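You operate a simulated robot arm through the tools that you are given. There is no shell and no other tool. Be economical: measure what you need, move in short steps, check, and stop when the job is done.

Carry out the task below with a simulated robot arm. There is one attempt and no reset: what you move stays moved.

JOB
Pull chair 3 out, wipe the drops off its seat and push it back in.
Fine: use the orange sponge and put it back on the white table. What is to be rubbed or washed off counts as gone when no trace of it is left.

Only the result counts: the job must be done as asked and must still hold three seconds after the hand-in. Knocking over, shifting, dropping, spilling or breaking anything else fails it.

ROBOT AND FRAMES
A 7-joint arm with a two-finger parallel gripper, fixed in place. Base frame: the origin is at the foot of the arm, x ahead of it, y to its left, z up. Units: mm, rad, N and s.
Its first joint turns from -2.897 to 2.897 rad. Payload 4.4 kg.
Tool frame: the origin (TCP) lies between the finger pads and is the grasp point; the fingertips stand 23 mm ahead of it; z points along the fingers, y is the line along which they close. The gripper opens to 94 mm. The fingers are 38 mm wide and 10 mm thick; the gripper's body (54 by 96 mm) begins 39 mm behind the TCP.
Orientation is that of the tool frame in the base frame, as [roll, pitch, yaw] about the fixed x, y, z axes, in that order (R = Rz(yaw) Ry(pitch) Rx(roll)). With the fingers straight down and closing along the base's y, the tool's x points along the base's -x, its y along +y and its z along -z.

CONTROLS
- The arm moves only by the tool drive_tool. Its argument "targets" is a list of rows, each a list of 7 numbers: the opening, from 0 (shut) to 1 (fully open), then the shift along the base's x, y, z in mm, then the turn, a rotation vector about the base's x, y, z in rad. In form: [[fingers, tx, ty, tz, ax, ay, az], ...]. A call has 1 to 12 rows; each row is the pose to reach, as a shift and turn from the pose commanded when the call began. A row lasts 0.2 s, in which the tool goes at most 50 mm and 0.15 rad; a call with a longer step from one row to the next is refused whole, and so is a gripper value outside its range. A pose out of reach is approached as far as the arm can. The call stops where the force on the tool passes 70 N (or 10 N more than at its start, if that is more) or the arm is blocked; 0.2 s more then pass. The fingers move at their own pace (about 72 mm/s each) and stop on an object; they squeeze with about 45 N. The grip force told is the motor's: it shows also when the fingers shut on nothing. Time passes only in rows, and 0.2 s behind the last, so rows that repeat a pose let the fingers close. The reply holds the time, the measured pose of the TCP, the force on the tool along the base axes, the opening and the grip force, in the units named above and with some noise, with the torque about the TCP (base axes, N m) and any sound that the robot's microphone picked up.
- Cameras (640 x 400 px; columns grow to the right, rows downward): "scene" is fixed at [48.4, -506.8, 1149.2]; the picture's right is [0.75, -0.67, 0.00], its down [-0.23, -0.26, -0.94] and it looks along [0.62, 0.70, -0.34] (base axes); focal length 325 px, centre (320, 200). "wrist" rides on the gripper at [86, 16, -75] in the tool frame; the picture's right is [-0.18, 0.98, 0.00], its down [-0.58, -0.11, -0.81] and it looks along [-0.79, -0.15, 0.59] (tool axes); focal length 243 px, centre (320, 200). There is no depth. A picture from a camera that has moved, and an enlarged one, comes with that camera's place and axes in the base frame and with its lens. The place of the scene camera against the robot may be out by one fixed shift of up to 12 mm in any direction.
- capture(camera): a new picture of that camera. The clock stands still meanwhile.
- inspect(camera, box): a new picture of the part [left, top, right, bottom] of that camera's present view, enlarged. The clock stands still meanwhile.
- job_done(): hands the job in; it is judged then, once.

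Go step by step. Nothing tells you positions but the pictures and the camera data: compare them with the known pose of the tool, close in by small moves and look again before you grip or let go. The budget is 120 turns and 68 pictures, counting those below and the enlarged ones. Unless the task says otherwise, let go and move clear before handing in, and close with one line.

The tools are called after "Request:" by a JSON object that holds its "api" and its "payload". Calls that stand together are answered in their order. drive_tool: Moves the arm, as the interface text tells. Its arguments: {"type":"object","properties":{"targets":{"type":"array","items":{"type":"array","items":{"type":"number"}}}},"required":["targets"]} The other tools are called the same way: capture (camera) takes a picture; inspect (camera, box) takes an enlarged picture of a part of a camera's view; job_done () hands the job in.

At the start:

```text
clock: 0.0
position: [865.5, -52.6, 1038.0]
tool_rot: [-3.139, -0.001, 3.141]
ft_force: [0.8, 0.9, 0.3]
wrist_torque: [0.01, 0.03, 0.01]
width: 94.2
grip_force: 0.0
```

scene: 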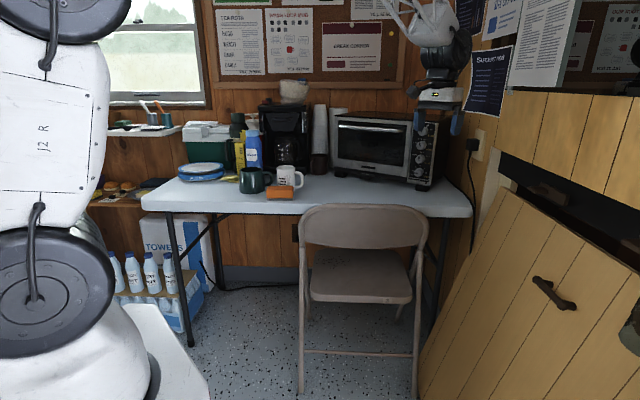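
wrist: 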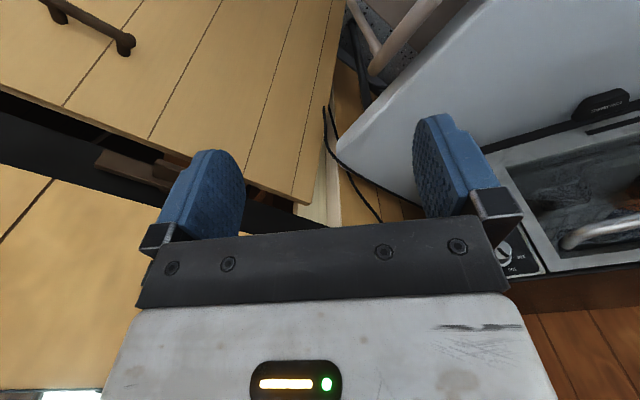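

I see a folding chair tucked at a white table with the orange sponge on the table's front edge. I will enlarge the chair and sponge first.

Request:
{"api": "inspect", "payload": {"camera": "scene", "box": [270, 190, 460, 310]}}

Request:
{"api": "inspect", "payload": {"camera": "scene", "box": [230, 150, 330, 212]}}

Request:
{"api": "inspect", "payload": {"camera": "scene", "box": [270, 280, 460, 400]}}

```text
3.33 times, centred on (365, 250) of scene
camera zoom: at [48.4, -506.8, 1149.2], right [0.75, -0.67, 0.0], down [-0.23, -0.26, -0.94], along [0.62, 0.7, -0.34], focal length 1085 px, centre (170, 33)
```

zoom: 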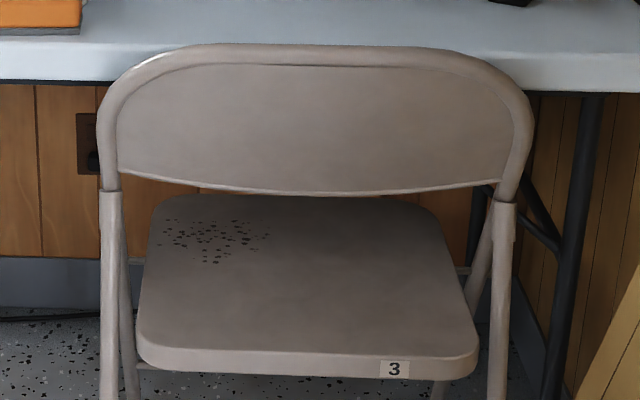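

```text
6.40 times, centred on (280, 181) of scene
camera zoom: at [48.4, -506.8, 1149.2], right [0.75, -0.67, 0.0], down [-0.23, -0.26, -0.94], along [0.62, 0.7, -0.34], focal length 2083 px, centre (576, 322)
```

zoom: 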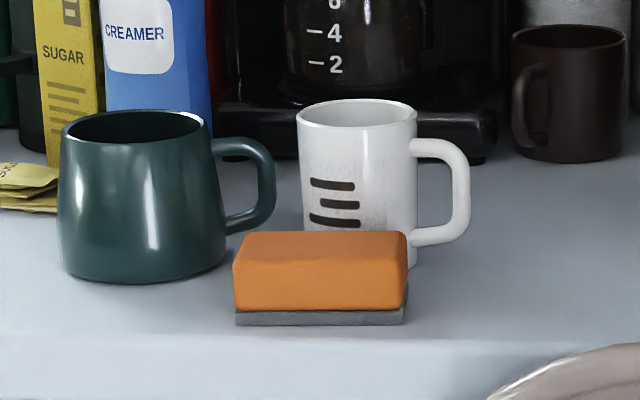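

```text
3.33 times, centred on (365, 340) of scene
camera zoom: at [48.4, -506.8, 1149.2], right [0.75, -0.67, 0.0], down [-0.23, -0.26, -0.94], along [0.62, 0.7, -0.34], focal length 1085 px, centre (170, -267)
```

zoom: 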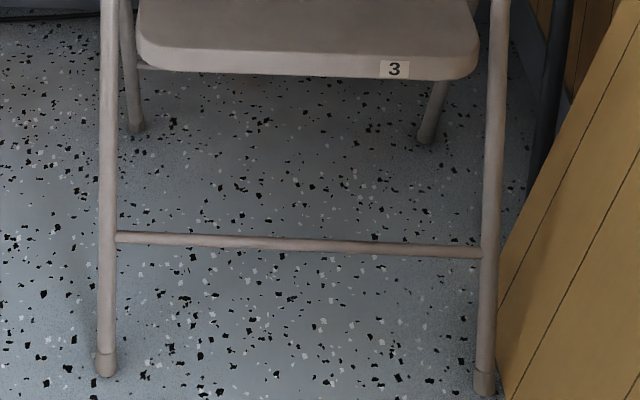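

The drops are on the seat's left half and partly under the table, and chair 3 is the one in view. I estimate the table top at z≈710 and the backrest's middle near (810,130). I will move the hand above the backrest, turned to close across it, and look.

Request:
{"api": "drive_tool", "payload": {"targets": [[1, -10, 30, 0, 0, 0, -0.13], [1, -20, 60, 0, 0, 0, -0.26], [1, -30, 90, 0, 0, 0, -0.39], [1, -40, 120, 0, 0, 0, -0.52], [1, -50, 150, 0, 0, 0, -0.65], [1, -60, 170, 0, 0, 0, -0.785]]}}

Request:
{"api": "capture", "payload": {"camera": "scene"}}

Request:
{"api": "capture", "payload": {"camera": "wrist"}}

```text
clock: 1.4
position: [805.2, 118.6, 1037.4]
tool_rot: [-3.141, 0.0, 2.355]
ft_force: [-0.5, 0.1, -0.2]
wrist_torque: [0.0, 0.01, 0.0]
width: 94.2
grip_force: 0.1
```

```text
62 pictures are left
```

scene: 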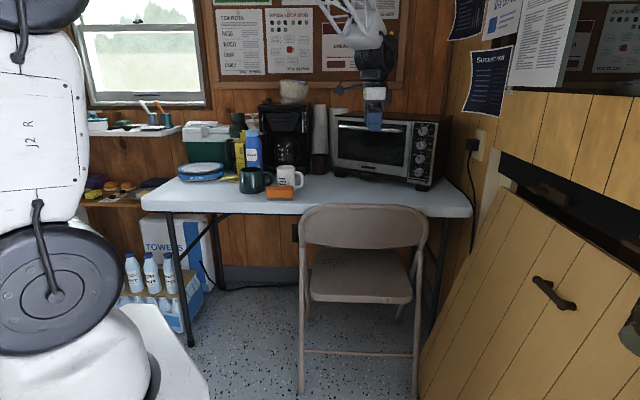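

```text
61 pictures are left
camera wrist: at [756.0, 191.0, 1112.3], right [0.83, 0.56, 0.0], down [0.33, -0.49, 0.81], along [0.45, -0.67, -0.59], focal length 243 px, centre (320, 200)
```

wrist: 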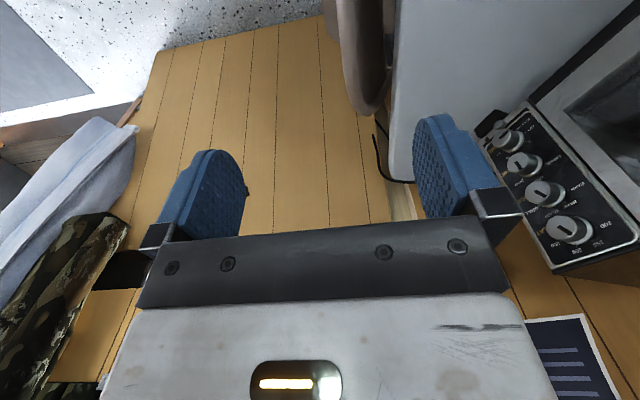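

The backrest's right end shows only at the picture's edge. I will back off to the left along the chair so the wrist camera sees the whole back and seat.

Request:
{"api": "drive_tool", "payload": {"targets": [[1, -35, 30, -10, 0, 0, 0], [1, -70, 60, -20, 0, 0, 0], [1, -105, 90, -30, 0, 0, 0], [1, -140, 120, -40, 0, 0, 0], [1, -175, 150, -50, 0, 0, 0], [1, -210, 180, -60, 0, 0, 0]]}}

Request:
{"api": "capture", "payload": {"camera": "wrist"}}

```text
clock: 2.8
position: [595.3, 296.1, 979.3]
tool_rot: [-3.14, 0.001, 2.357]
ft_force: [-0.1, -0.7, -0.6]
wrist_torque: [0.0, -0.01, -0.02]
width: 94.0
grip_force: 0.1
```

```text
60 pictures are left
camera wrist: at [545.9, 369.1, 1054.4], right [0.83, 0.56, 0.0], down [0.33, -0.49, 0.81], along [0.46, -0.67, -0.59], focal length 243 px, centre (320, 200)
```

wrist: 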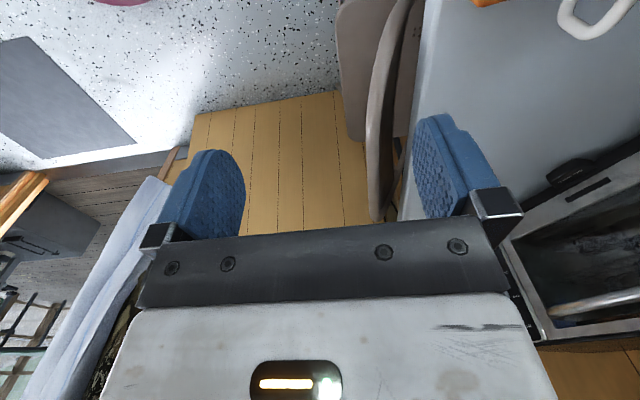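

The backrest stands edge-on here, curved toward the table. I will enlarge it.

Request:
{"api": "inspect", "payload": {"camera": "wrist", "box": [300, 0, 540, 150]}}

```text
2.67 times, centred on (420, 75) of wrist
camera zoom: at [545.9, 369.1, 1054.4], right [0.83, 0.56, 0.0], down [0.33, -0.49, 0.81], along [0.46, -0.67, -0.59], focal length 647 px, centre (53, 533)
```

zoom: 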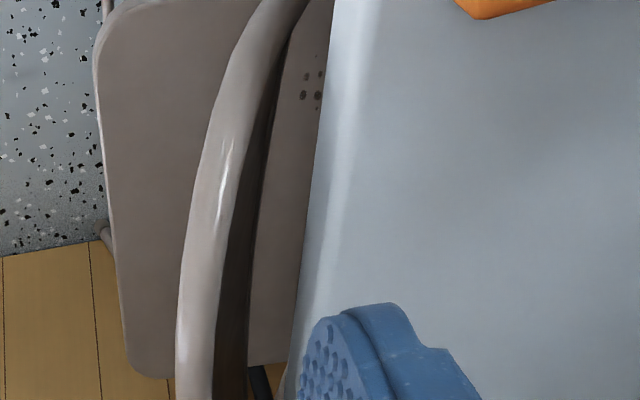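

Table top z≈750 with its edge at n≈738 (along the chair's forward direction (0.72,0.695)). The backrest tube is at n≈687 with its top at z≈777, mid around (821,138). I will go above its middle and look again.

Request:
{"api": "drive_tool", "payload": {"targets": [[1, 32, -23, 0, 0, 0, 0], [1, 64, -45, -10, 0, 0, 0], [1, 97, -68, -30, 0, 0, 0], [0.8, 129, -90, -50, 0, 0, 0], [0.7, 161, -113, -75, 0, 0, 0], [0.6, 193, -135, -100, 0, 0, 0], [0.6, 226, -158, -124, 0, 0, 0]]}}

Request:
{"api": "capture", "payload": {"camera": "wrist"}}

Request:
{"api": "inspect", "payload": {"camera": "scene", "box": [270, 110, 460, 230]}}

```text
clock: 4.4
position: [820.2, 138.2, 856.2]
tool_rot: [-3.141, 0.002, 2.358]
ft_force: [0.3, -0.8, -0.5]
wrist_torque: [0.03, 0.0, 0.0]
width: 56.7
grip_force: 0.0
```

```text
58 pictures are left
camera wrist: at [770.3, 209.9, 930.1], right [0.82, 0.57, 0.0], down [0.33, -0.49, 0.81], along [0.46, -0.67, -0.59], focal length 243 px, centre (320, 200)
```

wrist: 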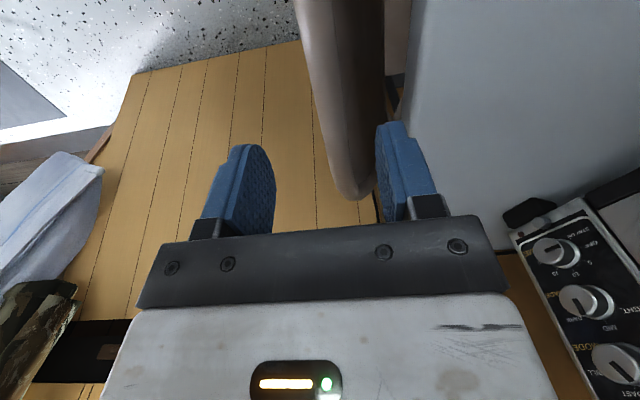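

```text
3.33 times, centred on (365, 170) of scene
camera zoom: at [48.4, -506.8, 1149.2], right [0.75, -0.67, 0.0], down [-0.23, -0.26, -0.94], along [0.62, 0.7, -0.34], focal length 1085 px, centre (170, 300)
```

zoom: 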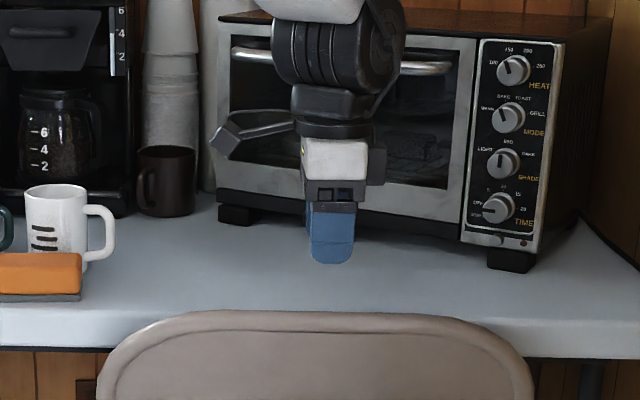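

The tube passes slightly table-side of the fingers' centre. I will enlarge to measure the offset.

Request:
{"api": "inspect", "payload": {"camera": "wrist", "box": [200, 0, 456, 220]}}

```text
1.82 times, centred on (328, 110) of wrist
camera zoom: at [770.3, 209.9, 930.1], right [0.82, 0.57, 0.0], down [0.33, -0.49, 0.81], along [0.46, -0.67, -0.59], focal length 441 px, centre (306, 364)
```

zoom: 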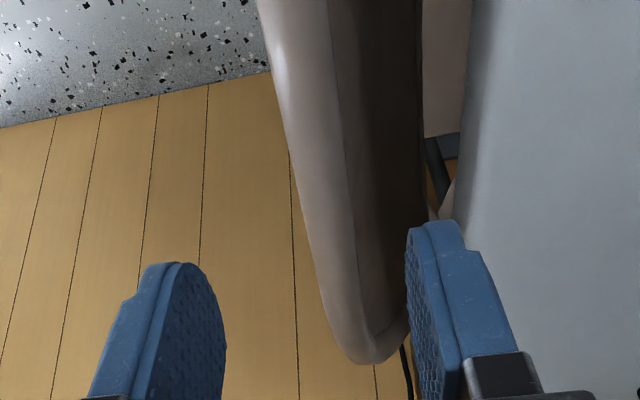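

The tube is about 6 mm table-side of centre, with roughly 60 mm to the table edge, so there is room. I will shift 5 mm, descend and close.

Request:
{"api": "drive_tool", "payload": {"targets": [[0.6, 4, 4, 0, 0, 0, 0], [0.6, 4, 4, -25, 0, 0, 0], [0.6, 4, 4, -50, 0, 0, 0], [0.6, 4, 4, -65, 0, 0, 0], [0.6, 4, 4, -75, 0, 0, 0], [0.6, 4, 4, -83, 0, 0, 0], [0.6, 4, 4, -83, 0, 0, 0]]}}

Request:
{"api": "capture", "payload": {"camera": "wrist"}}

Request:
{"api": "inspect", "payload": {"camera": "scene", "box": [300, 130, 430, 230]}}

```text
clock: 6.0
position: [823.5, 144.3, 770.6]
tool_rot: [-3.14, 0.002, 2.357]
ft_force: [-1.2, 0.1, -0.8]
wrist_torque: [0.02, 0.0, 0.01]
width: 56.4
grip_force: 0.0
```

```text
55 pictures are left
camera wrist: at [775.6, 216.4, 845.6], right [0.82, 0.57, 0.0], down [0.33, -0.49, 0.81], along [0.46, -0.67, -0.59], focal length 243 px, centre (320, 200)
```

wrist: 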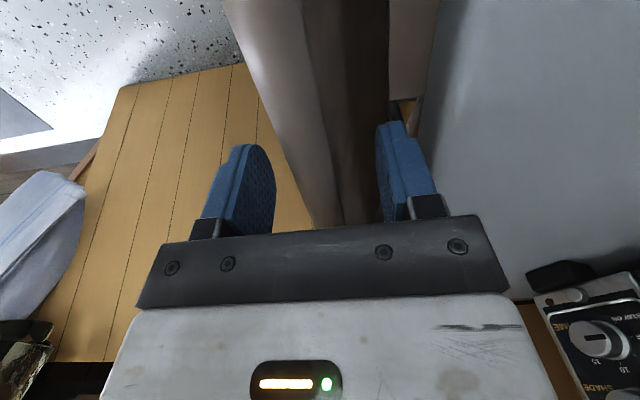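

```text
4.00 times, centred on (365, 180) of scene
camera zoom: at [48.4, -506.8, 1149.2], right [0.75, -0.67, 0.0], down [-0.23, -0.26, -0.94], along [0.62, 0.7, -0.34], focal length 1302 px, centre (140, 280)
```

zoom: 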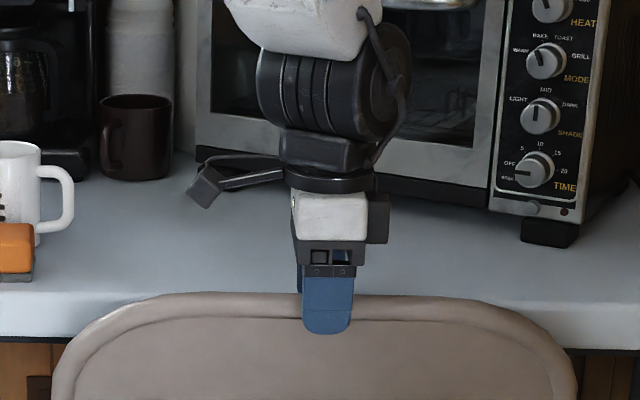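

The fingers straddle the tube. I will close on it.

Request:
{"api": "drive_tool", "payload": {"targets": [[0.4, 0, 0, 0, 0, 0, 0], [0.3, 0, 0, 0, 0, 0, 0], [0.2, 0, 0, 0, 0, 0, 0], [0.1, 0, 0, 0, 0, 0, 0], [0, 0, 0, 0, 0, 0, 0], [0, 0, 0, 0, 0, 0, 0]]}}

```text
clock: 7.4
position: [825.4, 144.0, 771.9]
tool_rot: [-3.138, 0.001, 2.357]
ft_force: [-5.3, -9.7, 0.7]
wrist_torque: [-0.07, 0.19, 0.0]
width: 21.4
grip_force: 44.9
```

The tube is gripped (21 mm). I will pull straight out along (-0.72,-0.695), slowly, 100 mm first.

Request:
{"api": "drive_tool", "payload": {"targets": [[0, -6, -5, 0, 0, 0, 0], [0, -13, -12, 0, 0, 0, 0], [0, -22, -21, 0, 0, 0, 0], [0, -31, -30, 0, 0, 0, 0], [0, -40, -38, 0, 0, 0, 0], [0, -49, -47, 0, 0, 0, 0], [0, -58, -56, 0, 0, 0, 0], [0, -65, -63, 0, 0, 0, 0], [0, -72, -70, 0, 0, 0, 0], [0, -72, -70, 0, 0, 0, 0]]}}

Request:
{"api": "capture", "payload": {"camera": "scene"}}

```text
clock: 9.6
position: [752.7, 74.1, 772.2]
tool_rot: [-3.14, -0.001, 2.358]
ft_force: [8.5, -4.2, 1.9]
wrist_torque: [-0.14, -0.17, -1.14]
width: 21.7
grip_force: 44.8
```

```text
53 pictures are left
```

scene: 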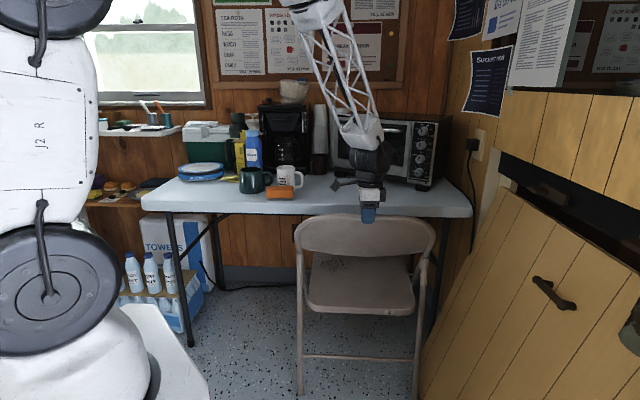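

The chair is moving. I will check that the feet slide rather than tilt and watch the clearance to the yellow panel.

Request:
{"api": "inspect", "payload": {"camera": "scene", "box": [270, 200, 460, 320]}}

Request:
{"api": "inspect", "payload": {"camera": "scene", "box": [270, 280, 460, 400]}}

```text
3.33 times, centred on (365, 260) of scene
camera zoom: at [48.4, -506.8, 1149.2], right [0.75, -0.67, 0.0], down [-0.23, -0.26, -0.94], along [0.62, 0.7, -0.34], focal length 1085 px, centre (170, 0)
```

zoom: 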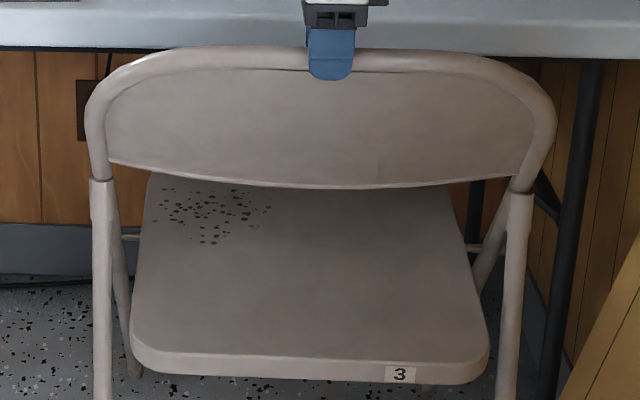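

```text
3.33 times, centred on (365, 340) of scene
camera zoom: at [48.4, -506.8, 1149.2], right [0.75, -0.67, 0.0], down [-0.23, -0.26, -0.94], along [0.62, 0.7, -0.34], focal length 1085 px, centre (170, -267)
```

zoom: 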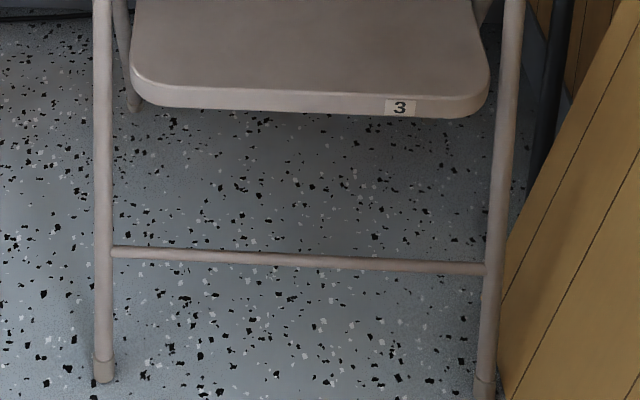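

The chair is tipping back on its near feet instead of sliding. I will let it down gently, then lift the near feet slightly and drag it on its far feet.

Request:
{"api": "drive_tool", "payload": {"targets": [[0, 9, 9, 0, 0, 0, 0], [0, 18, 17, 0, 0, 0, 0], [0, 27, 26, 0, 0, 0, 0], [0, 34, 33, 0, 0, 0, 0], [0, 41, 40, 0, 0, 0, 0], [0, 47, 45, 0, 0, 0, 0], [0, 51, 49, 0, 0, 0, 0], [0, 51, 49, 0, 0, 0, 0]]}}

Request:
{"api": "inspect", "payload": {"camera": "scene", "box": [270, 280, 460, 400]}}

```text
clock: 11.4
position: [802.5, 123.1, 771.1]
tool_rot: [-3.137, 0.001, 2.358]
ft_force: [-3.8, 10.8, 2.8]
wrist_torque: [0.22, 0.22, 0.93]
width: 22.1
grip_force: 44.9
```

```text
3.33 times, centred on (365, 340) of scene
camera zoom: at [48.4, -506.8, 1149.2], right [0.75, -0.67, 0.0], down [-0.23, -0.26, -0.94], along [0.62, 0.7, -0.34], focal length 1085 px, centre (170, -267)
```

zoom: 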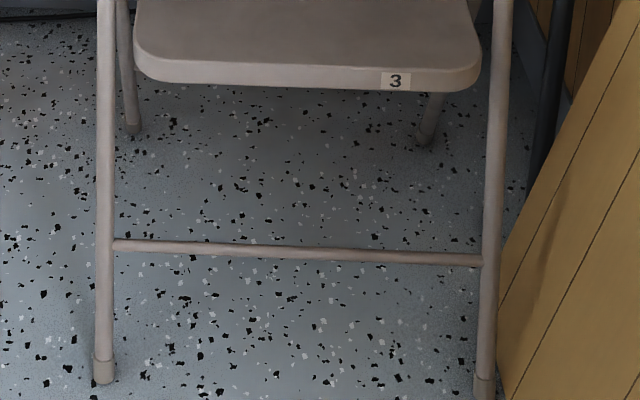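

The far feet are about back on the floor and the chair has slid roughly 25 mm. Now I will lift the back about 10 mm while easing it back a little.

Request:
{"api": "drive_tool", "payload": {"targets": [[0, 0, 0, 3, 0, 0, 0], [0, 0, 0, 6, 0, 0, 0], [0, -3, -3, 9, 0, 0, 0], [0, -6, -6, 12, 0, 0, 0], [0, -6, -6, 12, 0, 0, 0]]}}

Request:
{"api": "inspect", "payload": {"camera": "scene", "box": [270, 280, 460, 400]}}

```text
clock: 12.6
position: [798.6, 116.8, 782.4]
tool_rot: [-3.139, 0.0, 2.356]
ft_force: [1.2, 2.0, -27.3]
wrist_torque: [0.41, 0.51, -0.3]
width: 21.7
grip_force: 44.3
```

```text
3.33 times, centred on (365, 340) of scene
camera zoom: at [48.4, -506.8, 1149.2], right [0.75, -0.67, 0.0], down [-0.23, -0.26, -0.94], along [0.62, 0.7, -0.34], focal length 1085 px, centre (170, -267)
```

zoom: 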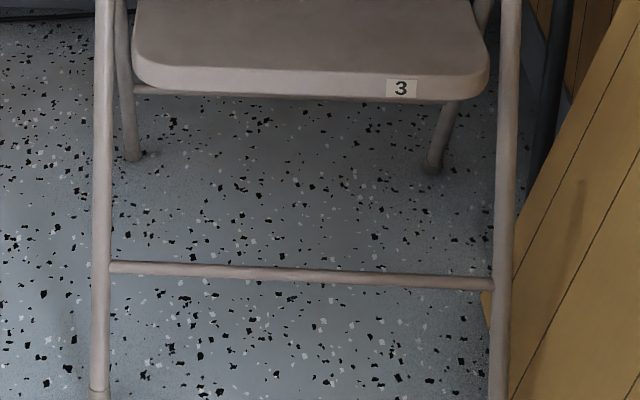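

Lifting works: 27 N on the tool, and the far feet slide. The right foot is close to the yellow wall panel, so I will drag back about 165 mm while easing about 30 mm to the left.

Request:
{"api": "drive_tool", "payload": {"targets": [[0, -8, -2, 0, 0, 0, 0], [0, -18, -8, 0, 0, 0, 0], [0, -30, -15, 0, 0, 0, 0], [0, -42, -23, 0, 0, 0, 0], [0, -54, -31, 0, 0, 0, 0], [0, -66, -40, 0, 0, 0, 0], [0, -78, -49, 0, 0, 0, 0], [0, -91, -59, 0, 0, 0, 0], [0, -104, -69, 0, 0, 0, 0], [0, -117, -79, 0, 0, 0, 0], [0, -130, -87, 0, 0, 0, 0], [0, -140, -93, 0, 0, 0, 0]]}}

Request:
{"api": "capture", "payload": {"camera": "scene"}}

```text
clock: 15.2
position: [657.2, 24.8, 782.3]
tool_rot: [-3.14, 0.0, 2.356]
ft_force: [1.5, -0.1, -26.4]
wrist_torque: [0.52, 0.4, -0.53]
width: 21.7
grip_force: 44.4
```

```text
48 pictures are left
```

scene: 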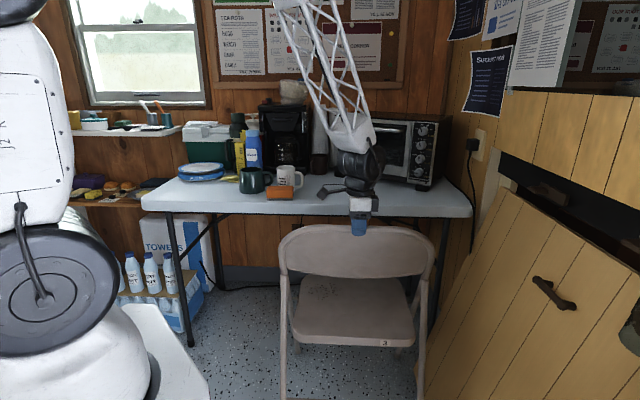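

The chair has come out about 200 mm cleanly. I will pull another 60 mm and set its near feet down.

Request:
{"api": "drive_tool", "payload": {"targets": [[0, -8, -7, 0, 0, 0, 0], [0, -18, -17, 0, 0, 0, 0], [0, -29, -28, 0, 0, 0, 0], [0, -38, -37, 0, 0, 0, 0], [0, -43, -42, 0, 0, 0, 0], [0, -46, -45, -3, 0, 0, 0], [0, -50, -48, -6, 0, 0, 0], [0, -53, -51, -9, 0, 0, 0], [0, -56, -54, -11, 0, 0, 0], [0, -56, -54, -11, 0, 0, 0]]}}

Request:
{"api": "capture", "payload": {"camera": "scene"}}

```text
clock: 17.4
position: [601.4, -29.2, 770.4]
tool_rot: [-3.138, 0.001, 2.358]
ft_force: [-3.8, -8.9, -3.3]
wrist_torque: [-1.03, -1.04, -0.23]
width: 21.7
grip_force: 44.7
```

```text
47 pictures are left
```

scene: 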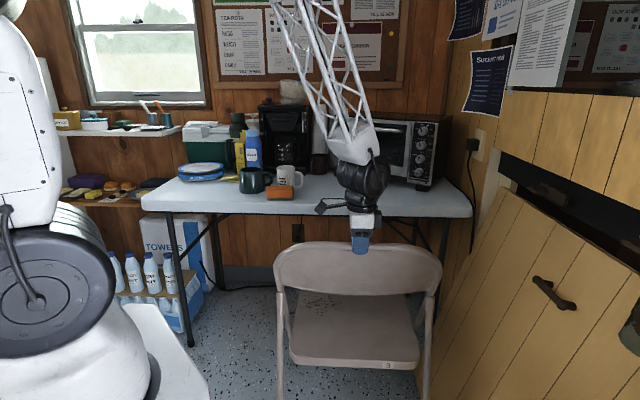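

The load is gone (−3 N), so the chair stands on all four feet. I will open the fingers, rise and look.

Request:
{"api": "drive_tool", "payload": {"targets": [[0.3, 0, 0, 0, 0, 0, 0], [0.55, 0, 0, 0, 0, 0, 0], [0.6, 0, 0, 0, 0, 0, 0], [0.6, 0, 0, 30, 0, 0, 0], [0.6, 0, 0, 80, 0, 0, 0], [0.7, 0, 0, 130, 0, 0, 0], [0.8, 0, 30, 160, 0, 0, 0]]}}

Request:
{"api": "inspect", "payload": {"camera": "scene", "box": [260, 230, 460, 390]}}

Request:
{"api": "capture", "payload": {"camera": "wrist"}}

```text
clock: 19.0
position: [602.3, 0.9, 932.5]
tool_rot: [-3.14, 0.001, 2.356]
ft_force: [0.0, 0.9, -0.9]
wrist_torque: [-0.03, 0.01, -0.03]
width: 75.3
grip_force: 0.1
```

```text
2.50 times, centred on (360, 310) of scene
camera zoom: at [48.4, -506.8, 1149.2], right [0.75, -0.67, 0.0], down [-0.23, -0.26, -0.94], along [0.62, 0.7, -0.34], focal length 814 px, centre (220, -75)
```

zoom: 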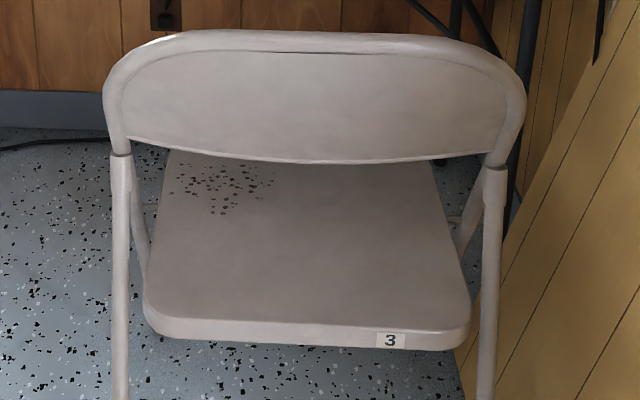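

```text
45 pictures are left
camera wrist: at [552.9, 73.8, 1007.8], right [0.83, 0.56, 0.0], down [0.33, -0.49, 0.81], along [0.45, -0.67, -0.59], focal length 243 px, centre (320, 200)
```

wrist: 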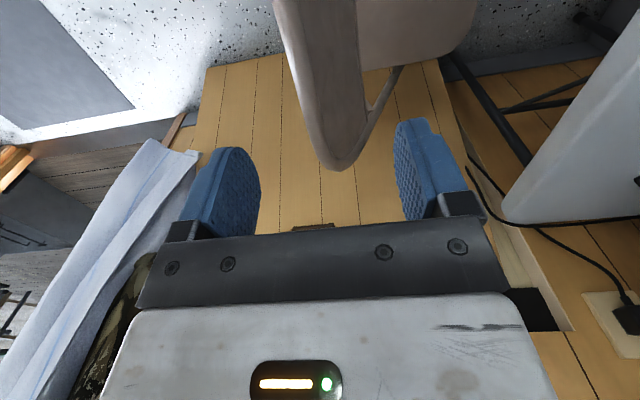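

The chair is standing free with the drops clear of the table. Next I will fetch the sponge, going over it at a safe height.

Request:
{"api": "drive_tool", "payload": {"targets": [[1, 10, 43, 0, 0, 0, 0], [1, 20, 86, 0, 0, 0, 0], [1, 30, 130, 0, 0, 0, 0], [1, 40, 174, 0, 0, 0, 0], [1, 50, 217, 0, 0, 0, 0], [1, 60, 260, 0, 0, 0, 0], [1, 70, 304, 0, 0, 0, 0], [1, 80, 348, 0, 0, 0, 0], [1, 90, 391, 0, 0, 0, 0], [1, 98, 432, -10, 0, 0, 0]]}}

Request:
{"api": "capture", "payload": {"camera": "wrist"}}

Request:
{"api": "inspect", "payload": {"camera": "scene", "box": [220, 110, 340, 212]}}

```text
clock: 21.2
position: [698.5, 431.5, 924.4]
tool_rot: [-3.14, 0.001, 2.357]
ft_force: [-1.0, 0.2, -0.3]
wrist_torque: [-0.02, 0.03, 0.01]
width: 94.1
grip_force: 0.1
```

```text
44 pictures are left
camera wrist: at [649.0, 503.6, 999.5], right [0.83, 0.56, 0.0], down [0.33, -0.49, 0.81], along [0.46, -0.67, -0.59], focal length 243 px, centre (320, 200)
```

wrist: 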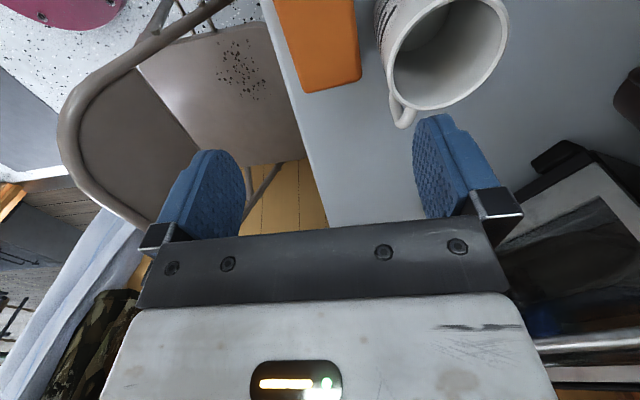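

```text
3.92 times, centred on (280, 161) of scene
camera zoom: at [48.4, -506.8, 1149.2], right [0.75, -0.67, 0.0], down [-0.23, -0.26, -0.94], along [0.62, 0.7, -0.34], focal length 1276 px, centre (477, 353)
```

zoom: 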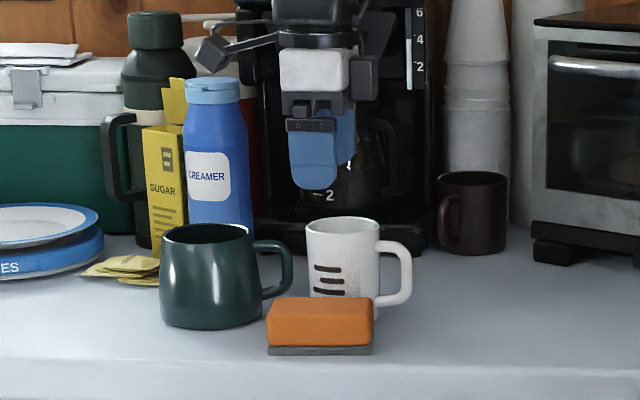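

The sponge lies at about (688,446), turned about 5°, and the white mug is only about 10 mm behind it, which leaves no room for a finger. I will shut the fingers, tilt the hand away from the mug and press lightly on the sponge to draw it toward the table edge.

Request:
{"api": "drive_tool", "payload": {"targets": [[0.7, -4, 4, -10, 0.09, -0.094, 0], [0.4, -8, 8, -30, 0.18, -0.187, 0], [0.1, -13, 12, -55, 0.278, -0.288, 0], [0, -13, 12, -75, 0.278, -0.288, 0], [0, -13, 12, -92, 0.278, -0.288, 0], [0, -13, 12, -92, 0.278, -0.288, 0]]}}

Request:
{"api": "capture", "payload": {"camera": "wrist"}}

Request:
{"api": "inspect", "payload": {"camera": "scene", "box": [240, 140, 330, 210]}}

```text
clock: 22.6
position: [685.7, 444.3, 829.4]
tool_rot: [2.742, 0.008, 2.354]
ft_force: [1.9, 0.0, 0.5]
wrist_torque: [0.0, 0.03, 0.06]
width: 0.0
grip_force: 41.5
```

```text
42 pictures are left
camera wrist: at [614.5, 496.3, 903.9], right [0.77, 0.51, 0.38], down [0.11, -0.7, 0.71], along [0.63, -0.5, -0.6], focal length 243 px, centre (320, 200)
```

wrist: 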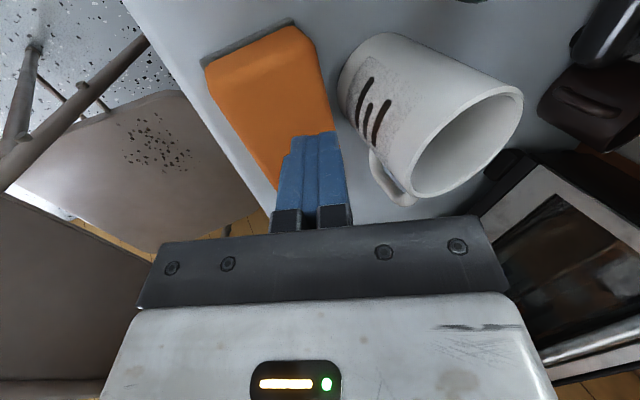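

```text
5.71 times, centred on (285, 175) of scene
camera zoom: at [48.4, -506.8, 1149.2], right [0.75, -0.67, 0.0], down [-0.23, -0.26, -0.94], along [0.62, 0.7, -0.34], focal length 1860 px, centre (520, 343)
```

zoom: 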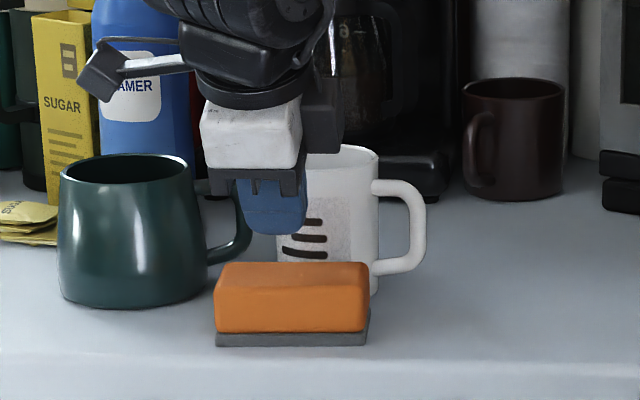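

The fingertips are over the sponge's middle and clear of the mug. I will lower in small steps until contact shows.

Request:
{"api": "drive_tool", "payload": {"targets": [[0, 0, 0, -8, 0, 0, 0], [0, 0, 0, -14, 0, 0, 0], [0, 0, 0, -20, 0, 0, 0]]}}

```text
clock: 23.4
position: [686.0, 443.6, 809.0]
tool_rot: [2.741, 0.008, 2.354]
ft_force: [-0.5, -0.4, 0.4]
wrist_torque: [-0.01, 0.0, 0.0]
width: 0.0
grip_force: 42.4
```

Request:
{"api": "drive_tool", "payload": {"targets": [[0, 0, 0, -4, 0, 0, 0], [0, 0, 0, -7, 0, 0, 0]]}}

```text
clock: 24.0
position: [687.6, 443.9, 802.9]
tool_rot: [2.742, 0.008, 2.355]
ft_force: [-1.1, -1.3, 4.3]
wrist_torque: [0.02, 0.05, 0.01]
width: 0.0
grip_force: 42.6
```

Contact at z≈803, so the sponge top is at about 778. I will press 2 mm more and draw it 32 mm toward the edge.

Request:
{"api": "drive_tool", "payload": {"targets": [[0, 0, 0, -2, 0, 0, 0], [0, -4, -4, -2, 0, 0, 0], [0, -9, -9, -2, 0, 0, 0], [0, -14, -14, -2, 0, 0, 0], [0, -19, -18, -2, 0, 0, 0], [0, -23, -22, -2, 0, 0, 0], [0, -23, -22, 15, 0, 0, 0], [0, -23, -22, 45, 0, 0, 0]]}}

Request:
{"api": "capture", "payload": {"camera": "wrist"}}

Request:
{"api": "inspect", "payload": {"camera": "scene", "box": [240, 140, 330, 210]}}

```text
clock: 25.0
position: [678.1, 434.3, 809.0]
tool_rot: [2.73, 0.011, 2.354]
ft_force: [1.7, 1.3, 6.0]
wrist_torque: [0.14, 0.02, -0.06]
width: 0.0
grip_force: 42.3
stopped in row 5: the force on the tool passed its limit at 76 N (the readings are from after the stop); the commanded pose is now the measured one
```

```text
40 pictures are left
camera wrist: at [606.5, 484.5, 882.7], right [0.77, 0.51, 0.4], down [0.1, -0.71, 0.7], along [0.63, -0.5, -0.59], focal length 243 px, centre (320, 200)
```

wrist: 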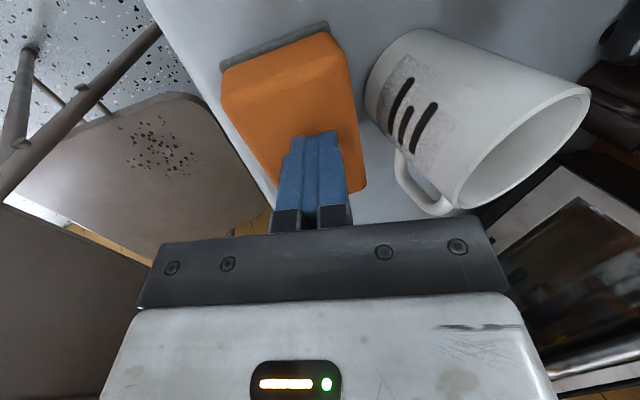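

```text
5.71 times, centred on (285, 175) of scene
camera zoom: at [48.4, -506.8, 1149.2], right [0.75, -0.67, 0.0], down [-0.23, -0.26, -0.94], along [0.62, 0.7, -0.34], focal length 1860 px, centre (520, 343)
```

zoom: 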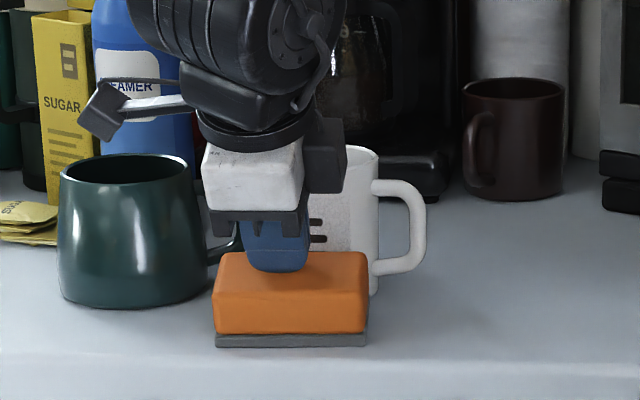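

The drag jammed; the sponge seems tilted. I will rise and look.

Request:
{"api": "drive_tool", "payload": {"targets": [[0, 0, 0, 5, 0, 0, 0], [0, 0, 0, 15, 0, 0, 0], [0, 0, 0, 40, 0, 0, 0]]}}

Request:
{"api": "capture", "payload": {"camera": "wrist"}}

Request:
{"api": "inspect", "payload": {"camera": "scene", "box": [240, 140, 330, 210]}}

```text
clock: 25.8
position: [678.1, 434.1, 847.4]
tool_rot: [2.731, 0.011, 2.351]
ft_force: [0.9, 0.3, 0.0]
wrist_torque: [0.03, -0.01, -0.03]
width: 0.0
grip_force: 42.7
```

```text
38 pictures are left
camera wrist: at [605.4, 484.7, 921.8], right [0.77, 0.51, 0.39], down [0.11, -0.7, 0.7], along [0.63, -0.5, -0.59], focal length 243 px, centre (320, 200)
```

wrist: 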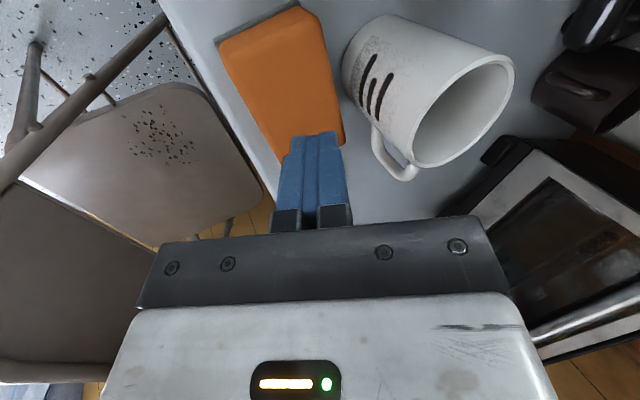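

```text
5.71 times, centred on (285, 175) of scene
camera zoom: at [48.4, -506.8, 1149.2], right [0.75, -0.67, 0.0], down [-0.23, -0.26, -0.94], along [0.62, 0.7, -0.34], focal length 1860 px, centre (520, 343)
```

zoom: 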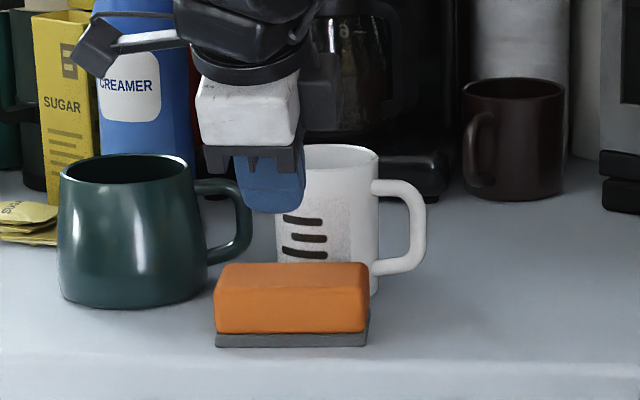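

The sponge is flat again and has barely moved; my press was too near its front edge. I will press further back with the hand tilted more, well clear of the mug.

Request:
{"api": "drive_tool", "payload": {"targets": [[0, 4, 8, 5, 0.1, -0.105, 0], [0, 8, 16, 5, 0.2, -0.21, 0], [0, 13, 24, -5, 0.2, -0.21, 0], [0, 13, 24, -20, 0.2, -0.21, 0], [0, 13, 24, -35, 0.2, -0.21, 0], [0, 13, 24, -40, 0.2, -0.21, 0]]}}

Request:
{"api": "capture", "payload": {"camera": "wrist"}}

```text
clock: 27.2
position: [691.4, 455.9, 808.1]
tool_rot: [2.442, 0.014, 2.351]
ft_force: [-0.7, 0.4, 0.7]
wrist_torque: [0.0, 0.02, 0.02]
width: 0.0
grip_force: 42.6
```

```text
36 pictures are left
camera wrist: at [604.7, 493.5, 873.9], right [0.66, 0.4, 0.64], down [-0.03, -0.83, 0.56], along [0.75, -0.38, -0.54], focal length 243 px, centre (320, 200)
```

wrist: 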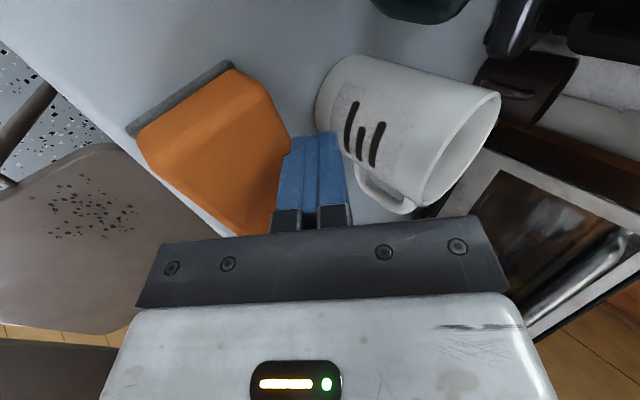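

The tip would land right at the sponge's rear edge. I will come 6 mm forward, touch down lightly and draw it.

Request:
{"api": "drive_tool", "payload": {"targets": [[0, -4, -4, 0, 0, 0, 0], [0, -4, -4, -4, 0, 0, 0], [0, -4, -4, -7, 0, 0, 0]]}}

```text
clock: 28.0
position: [689.1, 452.9, 802.2]
tool_rot: [2.438, 0.017, 2.348]
ft_force: [-1.0, -2.3, 15.9]
wrist_torque: [0.07, -0.02, 0.01]
width: 0.0
grip_force: 42.8
```

Request:
{"api": "drive_tool", "payload": {"targets": [[0, -2, -2, 1, 0, 0, 0], [0, -6, -5, 1, 0, 0, 0], [0, -9, -9, 1, 0, 0, 0], [0, -13, -12, 1, 0, 0, 0]]}}

Request:
{"api": "capture", "payload": {"camera": "wrist"}}

```text
clock: 29.0
position: [674.0, 441.4, 801.3]
tool_rot: [2.44, 0.016, 2.35]
ft_force: [4.7, 3.3, 20.7]
wrist_torque: [0.23, -0.15, 0.01]
width: 0.1
grip_force: 42.0
```

```text
35 pictures are left
camera wrist: at [587.4, 478.0, 867.9], right [0.66, 0.4, 0.64], down [-0.03, -0.83, 0.56], along [0.75, -0.38, -0.53], focal length 243 px, centre (320, 200)
```

wrist: 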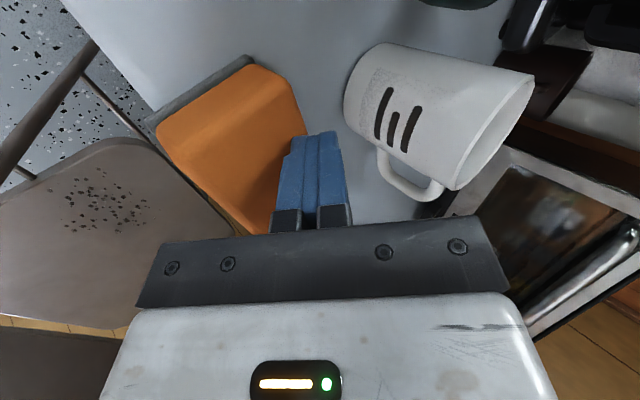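

The sponge moved only a few mm, but the gap behind it has grown. I will rise, level the hand and measure the gap from above.

Request:
{"api": "drive_tool", "payload": {"targets": [[0, 0, 0, 20, 0, 0, 0], [0.2, 0, 0, 60, -0.1, 0.104, 0], [0.5, 0, 0, 90, -0.2, 0.208, 0], [0.8, -3, 3, 110, -0.3, 0.311, 0], [0.85, -6, 6, 110, -0.4, 0.415, 0], [0.85, -10, 10, 110, -0.487, 0.504, 0]]}}

Request:
{"api": "capture", "payload": {"camera": "wrist"}}

Request:
{"api": "inspect", "payload": {"camera": "scene", "box": [240, 140, 330, 210]}}

```text
clock: 30.4
position: [664.7, 451.5, 910.9]
tool_rot: [-3.139, 0.007, 2.359]
ft_force: [0.5, 0.7, 0.0]
wrist_torque: [0.03, -0.01, 0.02]
width: 80.1
grip_force: 0.1
```

```text
34 pictures are left
camera wrist: at [614.7, 524.2, 985.6], right [0.82, 0.57, 0.0], down [0.33, -0.48, 0.81], along [0.46, -0.67, -0.59], focal length 243 px, centre (320, 200)
```

wrist: 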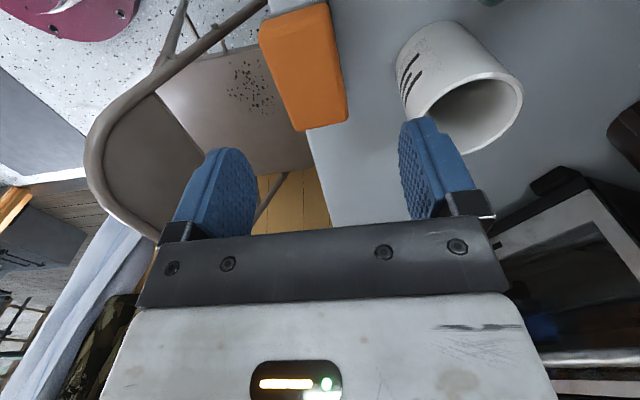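

```text
5.71 times, centred on (285, 175) of scene
camera zoom: at [48.4, -506.8, 1149.2], right [0.75, -0.67, 0.0], down [-0.23, -0.26, -0.94], along [0.62, 0.7, -0.34], focal length 1860 px, centre (520, 343)
```

zoom: 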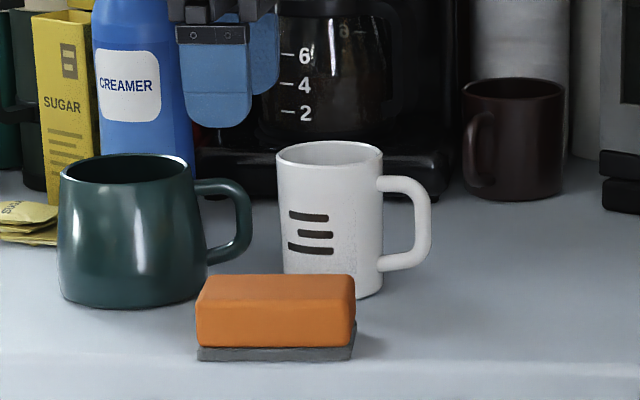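

The sponge now has ample room behind it, centred near (670,431) and turned about 4°. I will align over it and descend to grip it high on its sides.

Request:
{"api": "drive_tool", "payload": {"targets": [[0.85, 5, -20, -20, 0, 0, 0.07], [0.85, 5, -20, -50, 0, 0, 0.07], [0.85, 5, -20, -80, 0, 0, 0.07], [0.85, 5, -20, -85, 0, 0, 0.07]]}}

Request:
{"api": "capture", "payload": {"camera": "wrist"}}

```text
clock: 31.4
position: [668.6, 431.0, 826.7]
tool_rot: [-3.141, 0.004, 2.429]
ft_force: [-0.8, -0.8, -0.3]
wrist_torque: [0.0, -0.04, -0.02]
width: 79.8
grip_force: 0.0
```

```text
32 pictures are left
camera wrist: at [613.9, 500.1, 901.1], right [0.78, 0.62, 0.0], down [0.36, -0.46, 0.81], along [0.5, -0.63, -0.59], focal length 243 px, centre (320, 200)
```

wrist: 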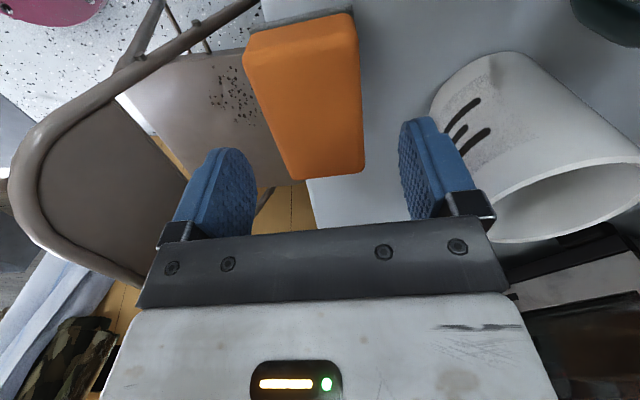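

Aligned, with the mug clear of the far finger. I will descend and grip.

Request:
{"api": "drive_tool", "payload": {"targets": [[0.85, 0, 0, -20, 0, 0, 0], [0.85, 0, 0, -40, 0, 0, 0], [0.85, 0, 0, -50, 0, 0, 0], [0.7, 0, 0, -50, 0, 0, 0], [0.5, 0, 0, -50, 0, 0, 0], [0.4, 0, 0, -50, 0, 0, 0], [0.3, 0, 0, -50, 0, 0, 0], [0.3, 0, 0, -50, 0, 0, 0]]}}

```text
clock: 33.2
position: [669.1, 431.8, 776.5]
tool_rot: [-3.14, 0.003, 2.427]
ft_force: [-0.2, -0.1, 0.1]
wrist_torque: [-0.02, -0.02, -0.01]
width: 57.0
grip_force: 44.6
```

The sponge is held (57 mm wide). I will lift it clear, carry it over the drops (about (655,178)) and start descending above the seat.

Request:
{"api": "drive_tool", "payload": {"targets": [[0, 0, 0, 20, 0, 0, 0], [0, 0, 0, 60, 0, 0, 0], [0, 0, 0, 100, 0, 0, 0], [0, 0, -40, 110, 0, 0, 0], [0, -2, -80, 110, 0, 0, 0], [0, -5, -120, 110, 0, 0, 0], [0, -8, -165, 100, 0, 0, 0], [0, -11, -210, 80, 0, 0, 0], [0, -13, -245, 50, 0, 0, 0], [0, -13, -250, 5, 0, 0, 0], [0, -13, -250, -40, 0, 0, 0], [0, -13, -250, -86, 0, 0, 0]]}}

Request:
{"api": "capture", "payload": {"camera": "scene"}}

Request:
{"api": "capture", "payload": {"camera": "wrist"}}

```text
clock: 35.8
position: [657.2, 180.7, 691.3]
tool_rot: [-3.141, 0.007, 2.425]
ft_force: [0.4, 0.4, -0.9]
wrist_torque: [0.0, 0.0, -0.02]
width: 56.9
grip_force: 45.3
```

```text
31 pictures are left
```

scene: 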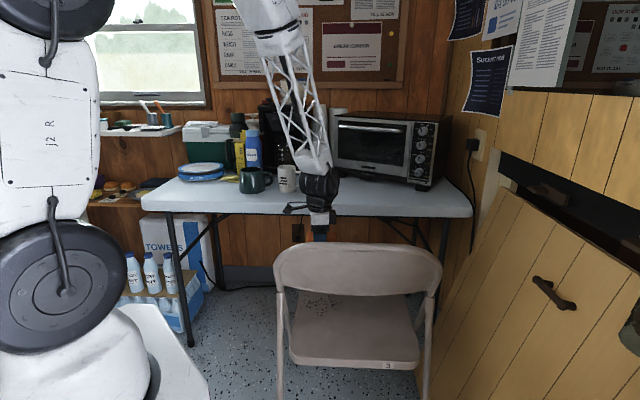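

```text
30 pictures are left
camera wrist: at [602.3, 250.3, 765.9], right [0.78, 0.62, 0.0], down [0.36, -0.46, 0.81], along [0.5, -0.63, -0.59], focal length 243 px, centre (320, 200)
```

wrist: 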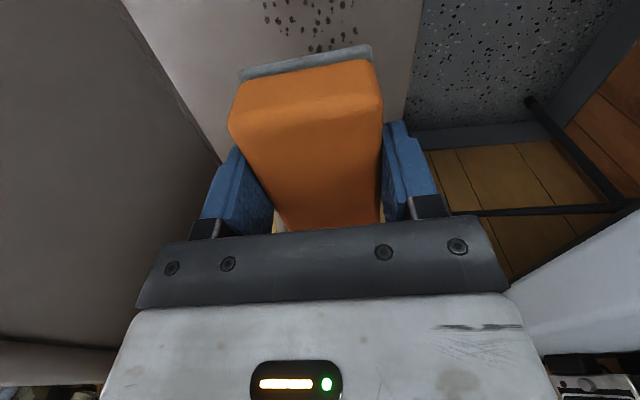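

The forearm stays steep and clear of the backrest. I will descend to about 25 mm above the expected seat contact.

Request:
{"api": "drive_tool", "payload": {"targets": [[0, 0, 0, -40, 0, 0, 0], [0, 0, 0, -80, 0, 0, 0], [0, 0, 0, -120, 0, 0, 0], [0, 0, 0, -155, 0, 0, 0], [0, 0, 0, -185, 0, 0, 0]]}}

Request:
{"api": "capture", "payload": {"camera": "scene"}}

Request:
{"api": "capture", "payload": {"camera": "wrist"}}

```text
clock: 37.0
position: [655.6, 181.8, 504.5]
tool_rot: [-3.141, 0.006, 2.428]
ft_force: [1.1, 0.2, -0.3]
wrist_torque: [-0.01, 0.0, -0.02]
width: 56.9
grip_force: 45.5
```

```text
29 pictures are left
```

scene: 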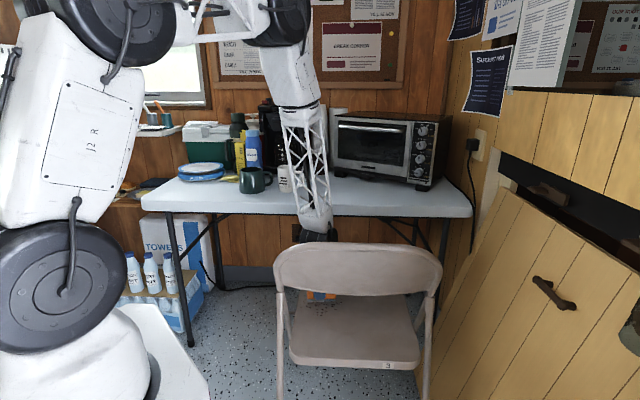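

```text
28 pictures are left
camera wrist: at [601.0, 251.2, 579.9], right [0.78, 0.62, 0.0], down [0.36, -0.46, 0.81], along [0.5, -0.63, -0.59], focal length 243 px, centre (320, 200)
```

wrist: 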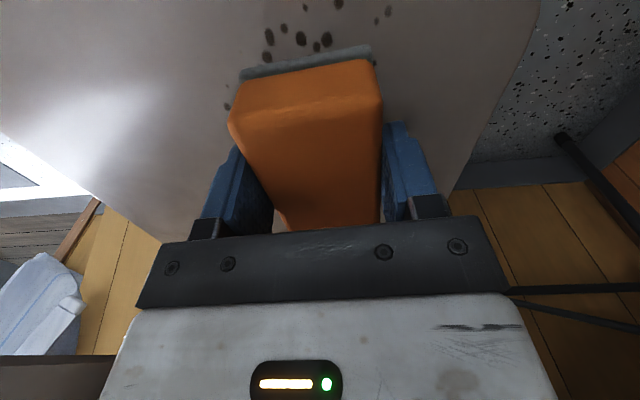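

Still clear. I will lower gently to touch the seat.

Request:
{"api": "drive_tool", "payload": {"targets": [[0, 0, 0, -10, 0, 0, 0], [0, 0, 0, -18, 0, 0, 0], [0, 0, 0, -24, 0, 0, 0]]}}

```text
clock: 37.8
position: [655.6, 181.3, 481.1]
tool_rot: [-3.141, 0.006, 2.428]
ft_force: [0.2, 0.9, -1.0]
wrist_torque: [0.04, 0.0, 0.01]
width: 56.9
grip_force: 45.2
```

Request:
{"api": "drive_tool", "payload": {"targets": [[0, 0, 0, -3, 0, 0, 0], [0, 0, 0, -6, 0, 0, 0], [0, 0, 0, -9, 0, 0, 0]]}}

```text
clock: 38.5
position: [655.5, 182.1, 476.2]
tool_rot: [-3.141, 0.005, 2.428]
ft_force: [-12.0, -1.7, 26.0]
wrist_torque: [-0.11, 0.24, -0.04]
width: 57.0
grip_force: 44.8
stopped in row 3: the force on the tool passed its limit at 82 N (the readings are from after the stop); the commanded pose is now the measured one
```

Contact is stiff at z≈476. I will ease up 1 mm and make a first stroke along the seat's width.

Request:
{"api": "drive_tool", "payload": {"targets": [[0, 0, 0, 1, 0, 0, 0], [0, 8, -8, 1, 0, 0, 0], [0, 18, -19, 1, 0, 0, 0], [0, 28, -29, 1, 0, 0, 0], [0, 38, -39, 1, 0, 0, 0]]}}

Request:
{"api": "capture", "payload": {"camera": "wrist"}}

```text
clock: 39.8
position: [695.5, 143.6, 477.2]
tool_rot: [-3.14, 0.006, 2.426]
ft_force: [0.1, 0.6, -1.1]
wrist_torque: [0.03, 0.0, 0.03]
width: 57.0
grip_force: 45.3
```

```text
27 pictures are left
camera wrist: at [639.3, 212.3, 552.0], right [0.78, 0.62, 0.0], down [0.36, -0.46, 0.81], along [0.5, -0.63, -0.59], focal length 243 px, centre (320, 200)
```

wrist: 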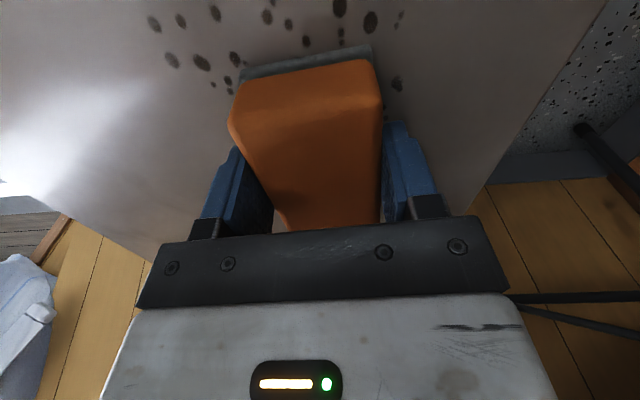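

No contact force here at 477. I will lower in 1 mm steps to find a light pressing height.

Request:
{"api": "drive_tool", "payload": {"targets": [[0, 0, 0, -0.7, 0, 0, 0], [0, 0, 0, -1.4, 0, 0, 0], [0, 0, 0, -2, 0, 0, 0]]}}

```text
clock: 40.5
position: [696.2, 142.6, 476.5]
tool_rot: [-3.141, 0.006, 2.429]
ft_force: [-24.8, -2.3, 58.1]
wrist_torque: [-0.37, 0.68, -0.12]
width: 57.0
grip_force: 44.9
```

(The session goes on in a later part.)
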